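You operate a simulated robot arm through the tools that you are given. There is no shell and no other tool. Be economical: measure what you need, move in short steps, check, and stop when the job is done.

Carry out the task below with a simulated robot arm. There is one attempt and no reset: what you move stays moved.

TASK
Stack the small box that says "seals" from the bench top on top of the small box labelled "shims".

Only the result counts: the job must be done as asked and must still hold three seconds after the hand-in. Knocking over, shifting, dropping, spilling or breaking anything else fails it. Lids that push on must go on centred and level and be pressed home; caps that screw on are set level and turned clockwise until they are tight.

THE ROBOT
A 6-joint arm with a two-finger parallel gripper, fixed in place. Base frame: the origin is at the foot of the arm, x ahead of it, y to its left, z up; the work surface is at about z = 0.88. Lengths are in m, angles in degrees, forces in N, time in s.
With the tool pointing down near the work surface it reaches from about 0.26 to 0.66 m from the base axis. Its first joint turns from -66.0 to 66.0 degrees. Payload 2.9 kg.
Tool frame: the origin (TCP) lies between the finger pads and is the grasp point; the fingertips stand 0.03 m ahead of it; z points along the fingers, y is the line along which they close. The gripper opens to 0.11 m. The fingers are 0.02 m wide and 0.01 m thick; the gripper's body (0.048 by 0.112 m) begins 0.055 m behind the TCP.
Orientation is that of the tool frame in the base frame, as a unit quaternion [x, y, z, w]. With the fingers straight down and closing along the base's y, the tool's x points along the base's -x, its y along +y and its z along -z.

THE INTERFACE
- The arm moves only by the tool apply_moves. Its arguments are lists of equal length, an entry for each row: "translation": the shift along the base's x, y, z in mm, a list of three; "rotation": the turn, a rotation vector about the base's x, y, z in degrees, a list of three. In form: {"translation": [[tx, ty, tz], ...], "rotation": [[wx, wy, wz], ...]}. A call has 1 to 12 rows; each row shifts and turns the commanded pose from where the row before left it. "claw" is the opening, from 0 (shut) to 1 (fully open), set as the call begins (left out, the last holds). Each row takes 0.2 s and may step no farther than 0.05 m and 8.6 degrees from the row before; otherwise, or with a gripper value out of range, the whole call is refused. Where a pose cannot be reached the arm comes as near as it can. A force on the tool above 40 N (or 10 N above the force at the start of the call, whichever is more), or a blocked arm, ends the call early, and 0.2 s more pass. Each finger travels about 0.108 m/s and halts on what it meets, pressing with about 34 N; the grip force reading is that of the motor and also rises with nothing between the fingers. The clock runs only during rows and for 0.2 s after the last one: add rows that do not move to give the fingers time. It gives the time, the measured TCP pose, the force on the tool (base axes), the opening and the grip force at its end, in the units of the frame above (readings bear some noise).
- Cameras (640 x 400 px; columns grow to the right, rows downward): "scene" is fixed at [0.0886, 0.4452, 1.3873]; the picture's right is [-0.63, -0.78, 0.00], its down [-0.43, 0.35, -0.83] and it looks along [0.64, -0.52, -0.56] (base axes); focal length 318 px, centre (320, 200). "wrist" rides on the gripper at [-0.036, 0, -0.057] in the tool frame; the picture's right is [0.00, -1.00, 0.00], its down [0.97, 0.00, -0.24] and it looks along [0.24, 0.00, 0.97] (tool axes); focal length 218 px, centre (320, 200).
- grab_frame(camera): a new picture of that camera. It takes no simulated time.
- point_at(camera, pixels): for up to 12 pixels [column, row] of the newest picture of that camera ("zoom" is the newest enlarged one), the place [x, y, z] in the base frame of the surface seen there, good to about 0.002 m. It takes no simulated time.
- enlarge(camera, box): a new picture of the part [left, top, right, bottom] of that camera's present view, enlarged. It takes no simulated time.
- sign_off(): hands the job in; it is judged then, once.

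Keep the steps short. Do not move on a guess: measure, check each grasp and each placing, and mend mistakes. In all there are 60 turns and 22 pictures (those below and enlarged ones count). Leave the gripper open and the arm clear of the work at the hand-in unless told otherwise, and finish with a single line.

The tools are called after ">>>" by a JSON object that holds its "name" and its "arguments". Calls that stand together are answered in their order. apply_moves: Moves the arm, as the interface text tells. Its arguments: {"type":"object","properties":{"translation":{"type":"array"},"rotation":{"type":"array"},"claw":{"type":"number"}},"required":["translation","rotation"]} The other tools are called the same way: grab_frame (camera) takes a picture; point_at (camera, pixels) gives the place of the surface under pixels of a picture; enlarge (camera, box) takes an enlarged picture of a part of a camera's view; sign_off () hands the job in.

At the start:

```text
clock: 0.0
tcp_pos: [0.3353, 0.2325, 1.1758]
tool_rot: [0.0, 1.0, 0.0, 0.0]
ft_force: [0.0, 0.0, 0.0]
gripper_width: 0.1099
grasp_force: 0.0
```

scene: 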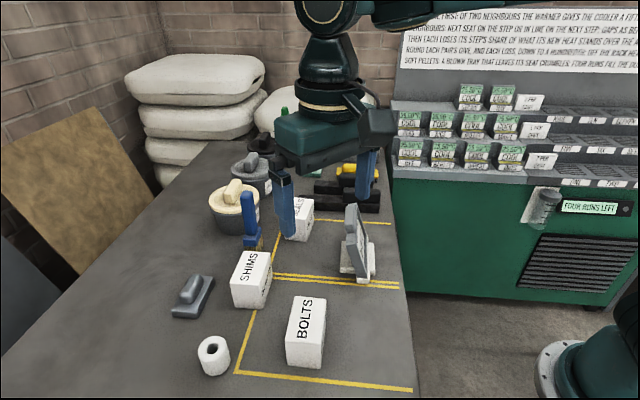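
wrist: 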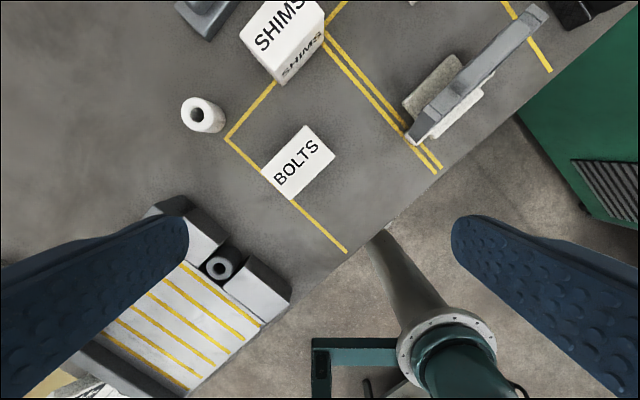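

I see a box ending in "ALS" near (298,220) behind the finger, SHIMS at (251,279) and BOLTS at (305,331). I'll enlarge the area to confirm.

>>> {"name": "enlarge", "arguments": {"camera": "scene", "box": [200, 150, 420, 310]}}

```text
2.50 times, centred on (310, 230) of scene
```

zoom: 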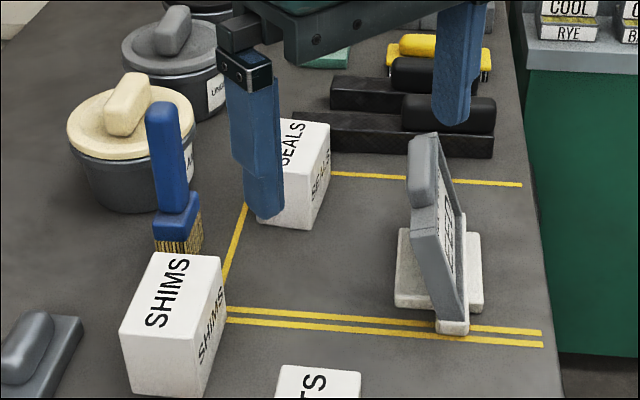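

SEALS is at zoom (290,170), partly hidden by a finger. I'll measure the SHIMS top corners and what can be seen of SEALS.

>>> {"name": "point_at", "arguments": {"camera": "zoom", "pixels": [[154, 255], [217, 259], [189, 335], [124, 329], [195, 392], [222, 318], [326, 126], [308, 172], [303, 225], [328, 165], [290, 123], [170, 110]]}}

>>> {"name": "point_at", "arguments": {"camera": "scene", "pixels": [[352, 208], [365, 278], [340, 268], [250, 196], [345, 195], [248, 245], [305, 298], [323, 302], [320, 348], [290, 344]]}}

```text
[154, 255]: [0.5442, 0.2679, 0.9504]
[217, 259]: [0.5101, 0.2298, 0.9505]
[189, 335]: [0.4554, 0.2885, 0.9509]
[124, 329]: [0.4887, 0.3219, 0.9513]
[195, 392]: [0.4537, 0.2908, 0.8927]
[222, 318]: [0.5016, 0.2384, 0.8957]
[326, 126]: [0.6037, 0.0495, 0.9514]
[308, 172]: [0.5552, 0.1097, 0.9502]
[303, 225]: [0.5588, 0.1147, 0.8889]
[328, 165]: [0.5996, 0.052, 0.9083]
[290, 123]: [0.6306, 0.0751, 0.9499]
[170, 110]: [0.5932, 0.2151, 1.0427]
```

```text
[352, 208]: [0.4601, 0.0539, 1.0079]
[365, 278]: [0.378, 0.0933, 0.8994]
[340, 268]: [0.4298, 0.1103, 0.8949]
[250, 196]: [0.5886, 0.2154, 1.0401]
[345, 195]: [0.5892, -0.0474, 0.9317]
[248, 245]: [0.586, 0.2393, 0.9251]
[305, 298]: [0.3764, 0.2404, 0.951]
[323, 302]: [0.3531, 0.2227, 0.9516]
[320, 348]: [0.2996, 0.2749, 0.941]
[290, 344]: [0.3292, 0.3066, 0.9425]
```

SHIMS' top is at z≈0.951, centre about (0.500,0.277), long side at about -47°. SEALS' centre is about (0.60,0.097), long side near -50°. I'll stay high, turn -48° and move near SEALS to see it with the wrist camera.

>>> {"name": "apply_moves", "arguments": {"translation": [[30, -18, 0], [30, -18, 0], [30, -18, 0], [30, -18, 0], [30, -18, 0], [30, -18, 0], [30, -12, 0], [0, 0, 0]], "rotation": [[0, 0, -8], [0, 0, -8], [0, 0, -8], [0, 0, -8], [0, 0, -8], [0, 0, -8], [0, 0, 0], [0, 0, 0]], "claw": 1}}

>>> {"name": "grab_frame", "arguments": {"camera": "wrist"}}

>>> {"name": "grab_frame", "arguments": {"camera": "scene"}}

```text
clock: 1.8
tcp_pos: [0.542, 0.1133, 1.1758]
tool_rot: [0.406, 0.914, 0.0, 0.0]
ft_force: [0.5, -0.9, 0.0]
gripper_width: 0.1102
grasp_force: 0.0
```

```text
18 pictures are left
```

wrist: 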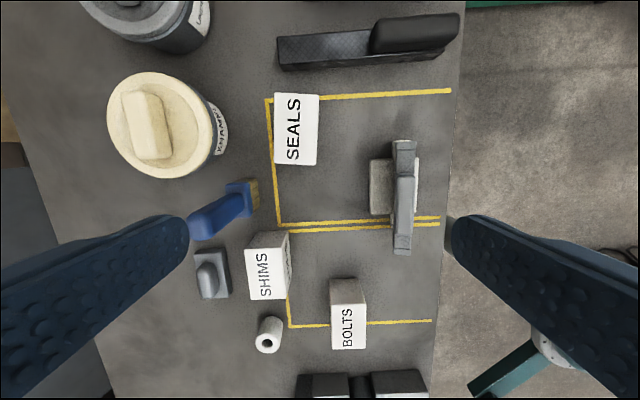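

```text
17 pictures are left
```

scene: 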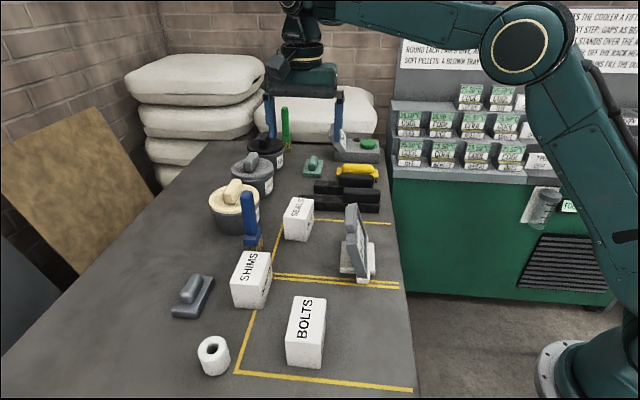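

SEALS is now clear at wrist (296,130), and there is free space on both sides for the fingers. I'll measure the corners of both tops.

>>> {"name": "point_at", "arguments": {"camera": "wrist", "pixels": [[277, 95], [317, 97], [315, 163], [276, 161], [296, 129], [247, 250], [285, 247], [285, 297], [249, 298], [267, 273]]}}

>>> {"name": "enlarge", "arguments": {"camera": "scene", "box": [210, 180, 330, 320]}}

```text
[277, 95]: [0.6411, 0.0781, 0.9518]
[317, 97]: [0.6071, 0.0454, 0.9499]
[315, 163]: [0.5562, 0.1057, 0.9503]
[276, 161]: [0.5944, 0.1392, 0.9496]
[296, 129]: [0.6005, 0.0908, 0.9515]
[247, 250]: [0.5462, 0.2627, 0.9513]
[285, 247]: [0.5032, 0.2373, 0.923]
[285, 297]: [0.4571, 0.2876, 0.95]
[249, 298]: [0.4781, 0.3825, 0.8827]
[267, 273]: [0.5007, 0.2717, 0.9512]
```

```text
2.86 times, centred on (270, 250) of scene
```

zoom: 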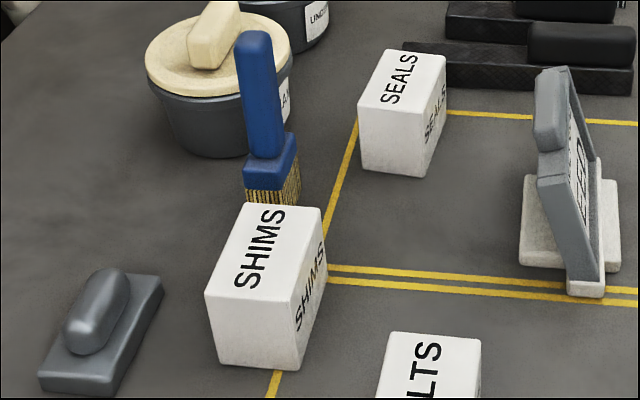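

Next I'll get exact corners on the zoom: SEALS at (386,50), (446,56), (428,118), (359,107), and SHIMS at (243,203), (322,210), (285,301), (206,294).

>>> {"name": "point_at", "arguments": {"camera": "zoom", "pixels": [[388, 52], [443, 58], [425, 115], [362, 107], [402, 83], [246, 206], [318, 212], [282, 299], [210, 292], [264, 250]]}}

```text
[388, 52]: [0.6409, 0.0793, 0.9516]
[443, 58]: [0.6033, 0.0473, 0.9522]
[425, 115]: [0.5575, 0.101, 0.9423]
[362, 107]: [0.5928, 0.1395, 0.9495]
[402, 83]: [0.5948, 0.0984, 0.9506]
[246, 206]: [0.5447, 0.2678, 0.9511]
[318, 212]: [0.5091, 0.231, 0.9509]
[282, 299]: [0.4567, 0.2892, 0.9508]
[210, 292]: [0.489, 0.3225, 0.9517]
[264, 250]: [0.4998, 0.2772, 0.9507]
```

SEALS' centre is (0.600,0.092), long side near -50°. SHIMS' centre is (0.500,0.2775), long side near -45.5°. I'll move above SEALS and come down to z≈1.05, then check.

>>> {"name": "apply_moves", "arguments": {"translation": [[28, -10, 0], [27, -11, 0], [0, 0, -40], [0, 0, -40], [0, 0, -40], [0, 0, 0], [0, 0, 0]], "rotation": [[0, 0, -1.5], [0, 0, 0], [0, 0, 0], [0, 0, 0], [0, 0, 0], [0, 0, 0], [0, 0, 0]]}}

>>> {"name": "grab_frame", "arguments": {"camera": "wrist"}}

```text
clock: 3.4
tcp_pos: [0.6001, 0.0928, 1.0556]
tool_rot: [0.418, 0.908, 0.0, 0.001]
ft_force: [0.9, -0.6, 0.3]
gripper_width: 0.11
grasp_force: 0.1
```

```text
15 pictures are left
```

wrist: 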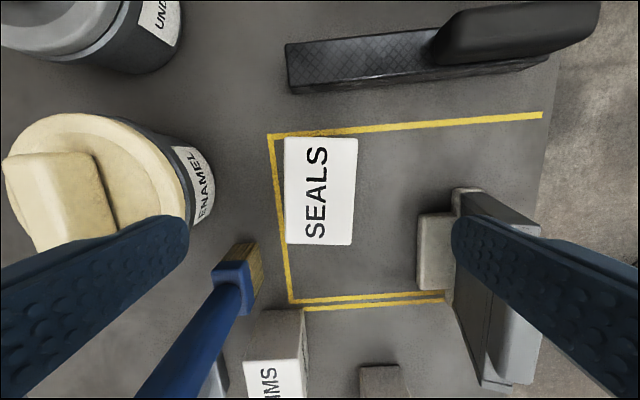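

TCP is at (0.600,0.093), z 1.056. Before going down I'll check how far the pot rim and the sign stand from the finger paths at (0.649,0.135) and (0.551,0.050).

>>> {"name": "point_at", "arguments": {"camera": "wrist", "pixels": [[205, 190], [180, 140], [422, 230], [422, 280], [465, 195], [470, 380], [286, 139], [355, 142], [350, 242], [288, 241]]}}

```text
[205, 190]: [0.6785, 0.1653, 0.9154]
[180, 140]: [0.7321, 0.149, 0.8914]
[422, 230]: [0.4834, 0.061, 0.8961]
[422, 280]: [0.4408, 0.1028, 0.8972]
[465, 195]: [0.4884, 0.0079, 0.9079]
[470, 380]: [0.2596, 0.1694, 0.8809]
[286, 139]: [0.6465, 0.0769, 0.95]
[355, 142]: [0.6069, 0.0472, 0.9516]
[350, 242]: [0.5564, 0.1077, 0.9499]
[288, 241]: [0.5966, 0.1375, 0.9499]
```

There is about 4 cm clearance on each side. The refined centre is (0.6016,0.0923), angle -50.3°, which agrees. I'll go down to z≈0.925.

>>> {"name": "apply_moves", "arguments": {"translation": [[1, -0.5, -40], [0, 0, -40], [0, 0, -30], [0, 0, -20], [0, 0, 0], [0, 0, 0]], "rotation": [[0, 0, -0.8], [0, 0, 0], [0, 0, 0], [0, 0, 0], [0, 0, 0], [0, 0, 0]]}}

```text
clock: 4.8
tcp_pos: [0.6014, 0.0897, 0.9272]
tool_rot: [0.425, 0.905, 0.001, -0.001]
ft_force: [0.2, 0.0, 0.6]
gripper_width: 0.1099
grasp_force: 0.0
```

At z 0.927 with no contact. I'll close the fingers and wait.

>>> {"name": "apply_moves", "arguments": {"translation": [[0, 0, 0], [0, 0, 0], [0, 0, 0], [0, 0, 0], [0, 0, 0]], "rotation": [[0, 0, 0], [0, 0, 0], [0, 0, 0], [0, 0, 0], [0, 0, 0]], "claw": 0}}

```text
clock: 6.0
tcp_pos: [0.6011, 0.09, 0.9273]
tool_rot: [0.425, 0.905, 0.0, 0.0]
ft_force: [1.8, 1.5, -0.5]
gripper_width: 0.0551
grasp_force: 33.9
```

The opening stopped at 0.055, so the box is held. I'll lift slowly, then higher, and check.

>>> {"name": "apply_moves", "arguments": {"translation": [[0, 0, 10], [0, 0, 20], [0, 0, 40], [0, 0, 45], [0, 0, 45], [0, 0, 45], [0, 0, 0], [0, 0, 0]], "rotation": [[0, 0, 0], [0, 0, 0], [0, 0, 0], [0, 0, 0], [0, 0, 0], [0, 0, 0], [0, 0, 0], [0, 0, 0]]}}

>>> {"name": "grab_frame", "arguments": {"camera": "wrist"}}

```text
clock: 7.8
tcp_pos: [0.5996, 0.0948, 1.1327]
tool_rot: [0.425, 0.905, 0.0, 0.0]
ft_force: [-0.6, 0.2, -3.0]
gripper_width: 0.055
grasp_force: 33.7
```

```text
14 pictures are left
```

wrist: 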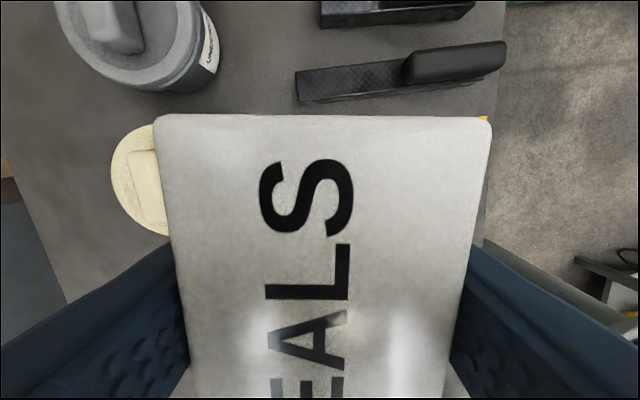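

SEALS is held level with a weight of about 3 N, and its bottom is at ≈1.085, above the brush top at ≈1.045. I'll carry it over SHIMS, turning +4.5°.

>>> {"name": "apply_moves", "arguments": {"translation": [[0, 0, 15], [-20, 36, 0], [-20, 36, 0], [-20, 37, 0], [-20, 37, 0], [-20, 37, 0], [0, 0, 0], [0, 0, 0]], "rotation": [[0, 0, 0], [0, 0, 1.5], [0, 0, 1.5], [0, 0, 1.5], [0, 0, 0], [0, 0, 0], [0, 0, 0], [0, 0, 0]]}}

>>> {"name": "enlarge", "arguments": {"camera": "scene", "box": [180, 150, 340, 320]}}

```text
clock: 9.6
tcp_pos: [0.5, 0.2733, 1.146]
tool_rot: [0.389, 0.921, 0.0, 0.0]
ft_force: [0.4, -0.1, -2.2]
gripper_width: 0.0547
grasp_force: 33.7
```

```text
2.35 times, centred on (260, 235) of scene
```

zoom: 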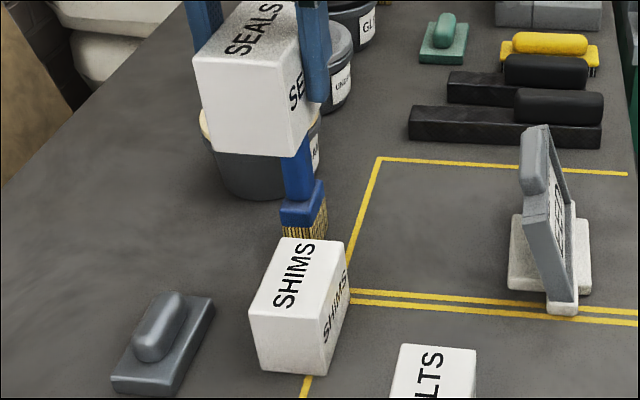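

The box hangs over SHIMS. I'll measure its visible corners against the SHIMS corners.

>>> {"name": "point_at", "arguments": {"camera": "zoom", "pixels": [[198, 62], [281, 73], [211, 146], [287, 154], [245, 105], [253, 320], [318, 325], [300, 345], [253, 313], [323, 320], [286, 318], [316, 135]]}}

```text
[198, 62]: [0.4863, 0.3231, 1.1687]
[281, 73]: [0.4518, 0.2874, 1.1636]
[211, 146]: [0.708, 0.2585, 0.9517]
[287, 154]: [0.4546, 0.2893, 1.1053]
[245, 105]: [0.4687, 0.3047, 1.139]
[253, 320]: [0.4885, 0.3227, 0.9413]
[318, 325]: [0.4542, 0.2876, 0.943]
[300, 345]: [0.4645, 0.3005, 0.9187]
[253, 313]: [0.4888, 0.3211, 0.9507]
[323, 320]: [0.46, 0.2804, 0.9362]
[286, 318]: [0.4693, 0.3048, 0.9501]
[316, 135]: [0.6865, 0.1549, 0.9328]
```

The faces are within 2 mm of each other and parallel. I'll go down to about 2.5 cm above SHIMS and measure again.

>>> {"name": "apply_moves", "arguments": {"translation": [[1, 1, -40], [0, 0, -40], [0, 0, -36], [0, 0, -6], [0, 0, 0], [0, 0, 0]], "rotation": [[0, 0, 0], [0, 0, 0], [0, 0, 0], [0, 0, 0], [0, 0, 0], [0, 0, 0]]}}

>>> {"name": "enlarge", "arguments": {"camera": "scene", "box": [200, 190, 320, 320]}}

```text
clock: 11.0
tcp_pos: [0.5022, 0.2761, 1.0237]
tool_rot: [0.39, 0.921, -0.001, 0.0]
ft_force: [0.1, 0.0, -2.3]
gripper_width: 0.0546
grasp_force: 34.5
```

```text
3.08 times, centred on (260, 255) of scene
```

zoom: 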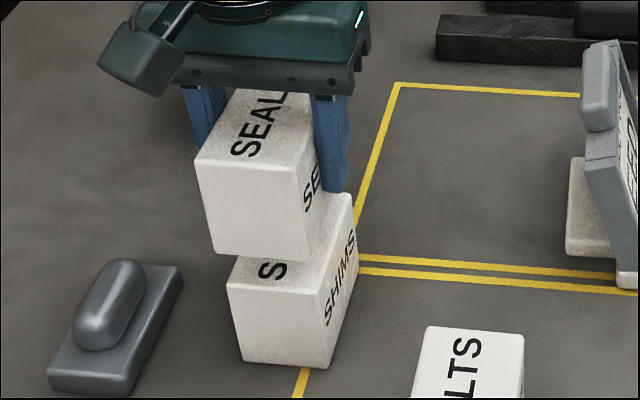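

Two corners of each end face are visible, so I'll measure both.

>>> {"name": "point_at", "arguments": {"camera": "zoom", "pixels": [[199, 168], [293, 177], [203, 200], [298, 210], [214, 246], [302, 255], [234, 295], [318, 302], [239, 320], [325, 328], [280, 330], [255, 210]]}}

```text
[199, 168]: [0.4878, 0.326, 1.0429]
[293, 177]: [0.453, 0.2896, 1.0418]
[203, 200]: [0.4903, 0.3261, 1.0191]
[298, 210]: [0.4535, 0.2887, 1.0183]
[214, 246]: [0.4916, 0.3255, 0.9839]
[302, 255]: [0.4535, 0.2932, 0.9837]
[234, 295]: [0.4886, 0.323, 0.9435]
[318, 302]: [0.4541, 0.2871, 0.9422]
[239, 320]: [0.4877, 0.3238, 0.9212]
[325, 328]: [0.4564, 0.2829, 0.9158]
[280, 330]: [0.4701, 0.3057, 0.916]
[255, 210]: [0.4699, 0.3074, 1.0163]
```

The held box is about 2 mm too far in y. I'll correct that and lower in small steps towards contact, with about 26 mm to go.

>>> {"name": "apply_moves", "arguments": {"translation": [[0, -2, -8], [0, 0, -8], [0, 0, -4], [0, 0, -2], [0, 0, 0], [0, 0, 0]], "rotation": [[0, 0, 0], [0, 0, 0], [0, 0, 0], [0, 0, 0], [0, 0, 0], [0, 0, 0]]}}

```text
clock: 12.4
tcp_pos: [0.4995, 0.2743, 1.0023]
tool_rot: [0.389, 0.921, 0.0, 0.0]
ft_force: [0.1, -0.2, -3.2]
gripper_width: 0.0547
grasp_force: 33.8
```

No contact at z 1.002. I'll lower in 1 mm steps, expecting contact near 0.998.

>>> {"name": "apply_moves", "arguments": {"translation": [[0, 0, -1], [0, 0, -1], [0, 0, -1], [0, 0, 0], [0, 0, 0]], "rotation": [[0, 0, 0], [0, 0, 0], [0, 0, 0], [0, 0, 0], [0, 0, 0]]}}

>>> {"name": "enlarge", "arguments": {"camera": "scene", "box": [210, 200, 310, 320]}}

```text
clock: 13.6
tcp_pos: [0.4993, 0.2725, 0.9997]
tool_rot: [0.389, 0.921, 0.001, 0.0]
ft_force: [-0.3, 0.3, -3.9]
gripper_width: 0.0548
grasp_force: 33.9
```

```text
3.33 times, centred on (260, 260) of scene
```

zoom: 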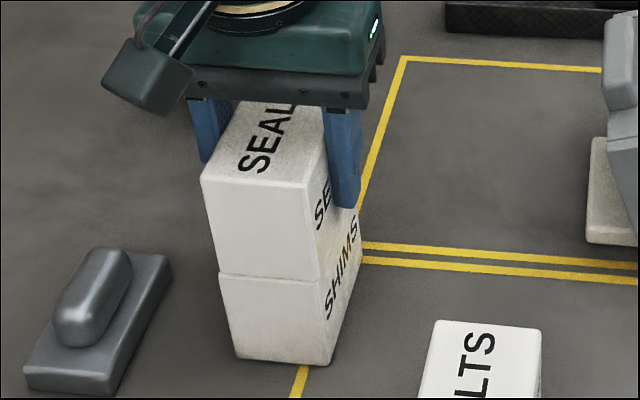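

The boxes line up and a small gap remains. I'll keep lowering gently.

>>> {"name": "apply_moves", "arguments": {"translation": [[0, 0, -0.7], [0, 0, -0.7], [0, 0, 0], [0, 0, 0]], "rotation": [[0, 0, 0], [0, 0, 0], [0, 0, 0], [0, 0, 0]]}}

>>> {"name": "point_at", "arguments": {"camera": "zoom", "pixels": [[208, 200], [310, 215], [215, 250], [314, 262], [226, 295], [318, 300], [265, 240], [280, 310]]}}

```text
clock: 14.6
tcp_pos: [0.5001, 0.2733, 0.9975]
tool_rot: [0.389, 0.921, 0.0, 0.0]
ft_force: [0.6, 0.6, -3.7]
gripper_width: 0.055
grasp_force: 34.0
```

```text
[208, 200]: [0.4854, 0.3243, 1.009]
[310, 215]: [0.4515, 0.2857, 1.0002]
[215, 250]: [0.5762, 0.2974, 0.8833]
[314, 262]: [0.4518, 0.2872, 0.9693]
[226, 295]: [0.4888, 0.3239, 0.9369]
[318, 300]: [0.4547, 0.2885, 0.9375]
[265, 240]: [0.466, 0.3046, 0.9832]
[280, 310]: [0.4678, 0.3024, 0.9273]
```

Alignment is within 2–3 mm. There is still no clear contact force (-3.7 N, about the box's weight), so I'll lower a little more.

>>> {"name": "apply_moves", "arguments": {"translation": [[0, 0, -0.6], [0, 0, -0.6], [0, 0, 0], [0, 0, 0]], "rotation": [[0, 0, 0], [0, 0, 0], [0, 0, 0], [0, 0, 0]]}}

```text
clock: 15.6
tcp_pos: [0.5007, 0.2734, 0.9978]
tool_rot: [0.388, 0.921, 0.0, 0.0]
ft_force: [-4.4, 2.5, 16.3]
gripper_width: 0.055
grasp_force: 34.2
```

Contact: the force is now +16 N. I'll ease up 0.8 mm to take off the pressure.

>>> {"name": "apply_moves", "arguments": {"translation": [[0, 0, 0.8], [0, 0, 0], [0, 0, 0]], "rotation": [[0, 0, 0], [0, 0, 0], [0, 0, 0]]}}

```text
clock: 16.4
tcp_pos: [0.5012, 0.2735, 0.9972]
tool_rot: [0.389, 0.921, 0.001, 0.001]
ft_force: [-2.6, 2.9, 18.5]
gripper_width: 0.055
grasp_force: 34.1
```

Still +18 N, so I'll ease up a little more.

>>> {"name": "apply_moves", "arguments": {"translation": [[0, 0, 0.6], [0, 0, 0], [0, 0, 0], [0, 0, 0]], "rotation": [[0, 0, 0], [0, 0, 0], [0, 0, 0], [0, 0, 0]]}}

```text
clock: 17.4
tcp_pos: [0.5009, 0.2717, 0.9978]
tool_rot: [0.389, 0.921, 0.001, 0.0]
ft_force: [2.7, 3.4, 5.8]
gripper_width: 0.0551
grasp_force: 33.7
```

Light contact now (+6 N), so the box rests on SHIMS. I'll open the fingers.

>>> {"name": "apply_moves", "arguments": {"translation": [[0, 0, 0], [0, 0, 0], [0, 0, 0], [0, 0, 0]], "rotation": [[0, 0, 0], [0, 0, 0], [0, 0, 0], [0, 0, 0]], "claw": 1}}

>>> {"name": "enlarge", "arguments": {"camera": "scene", "box": [210, 200, 310, 320]}}

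```text
clock: 18.4
tcp_pos: [0.5003, 0.2719, 0.9975]
tool_rot: [0.389, 0.921, 0.0, 0.0]
ft_force: [-1.3, 0.3, -0.3]
gripper_width: 0.11
grasp_force: 0.0
```

```text
3.33 times, centred on (260, 260) of scene
```

zoom: 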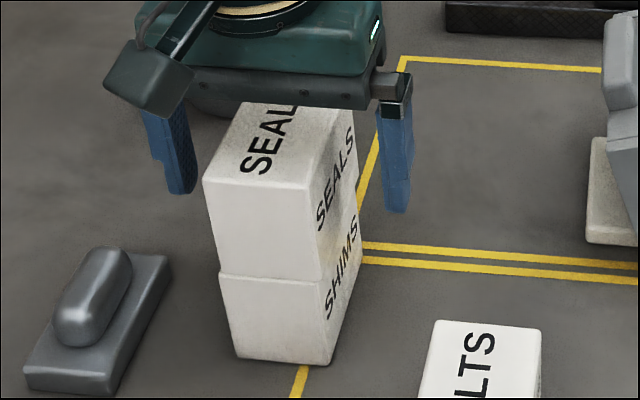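

The stack stands flush and the fingers are clear on both sides. I'll go straight up, then move away.

>>> {"name": "apply_moves", "arguments": {"translation": [[0, 0, 20], [0, 0, 40], [0, 0, 45], [0, 0, 45], [0, 0, 40], [-40, -10, 0], [-40, -10, 0], [-40, -10, 0], [0, 0, 0], [0, 0, 0]], "rotation": [[0, 0, 0], [0, 0, 0], [0, 0, 0], [0, 0, 0], [0, 0, 0], [0, 0, 0], [0, 0, 0], [0, 0, 0], [0, 0, 0], [0, 0, 0]]}}

>>> {"name": "grab_frame", "arguments": {"camera": "scene"}}

>>> {"name": "grab_frame", "arguments": {"camera": "wrist"}}

```text
clock: 20.6
tcp_pos: [0.3805, 0.2446, 1.1879]
tool_rot: [0.389, 0.921, 0.0, -0.001]
ft_force: [0.7, -0.7, -0.1]
gripper_width: 0.11
grasp_force: 0.0
```

```text
9 pictures are left
```

scene: 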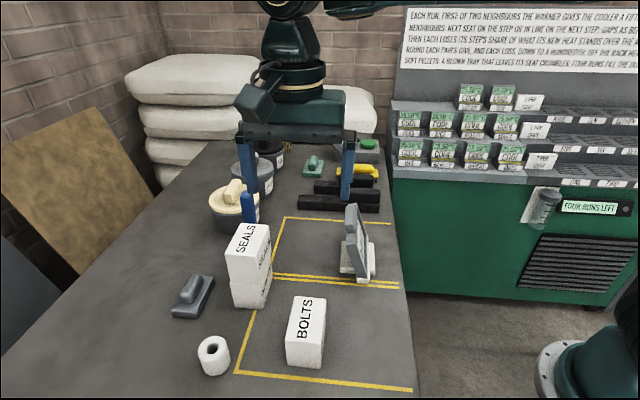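

```text
8 pictures are left
```

wrist: 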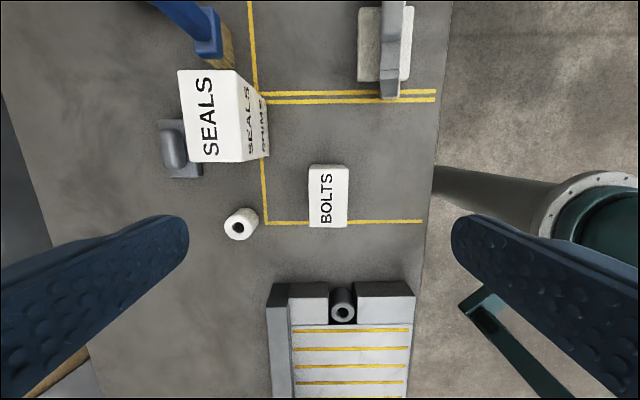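

SEALS stands squarely on SHIMS, everything else looks unmoved, and the gripper is open and clear. I'll hand in.

>>> {"name": "sign_off", "arguments": {}}

```text
The job is handed in.
```

The "seals" box is stacked squarely on the "shims" box, with the gripper open and the arm clear; the job is handed in.
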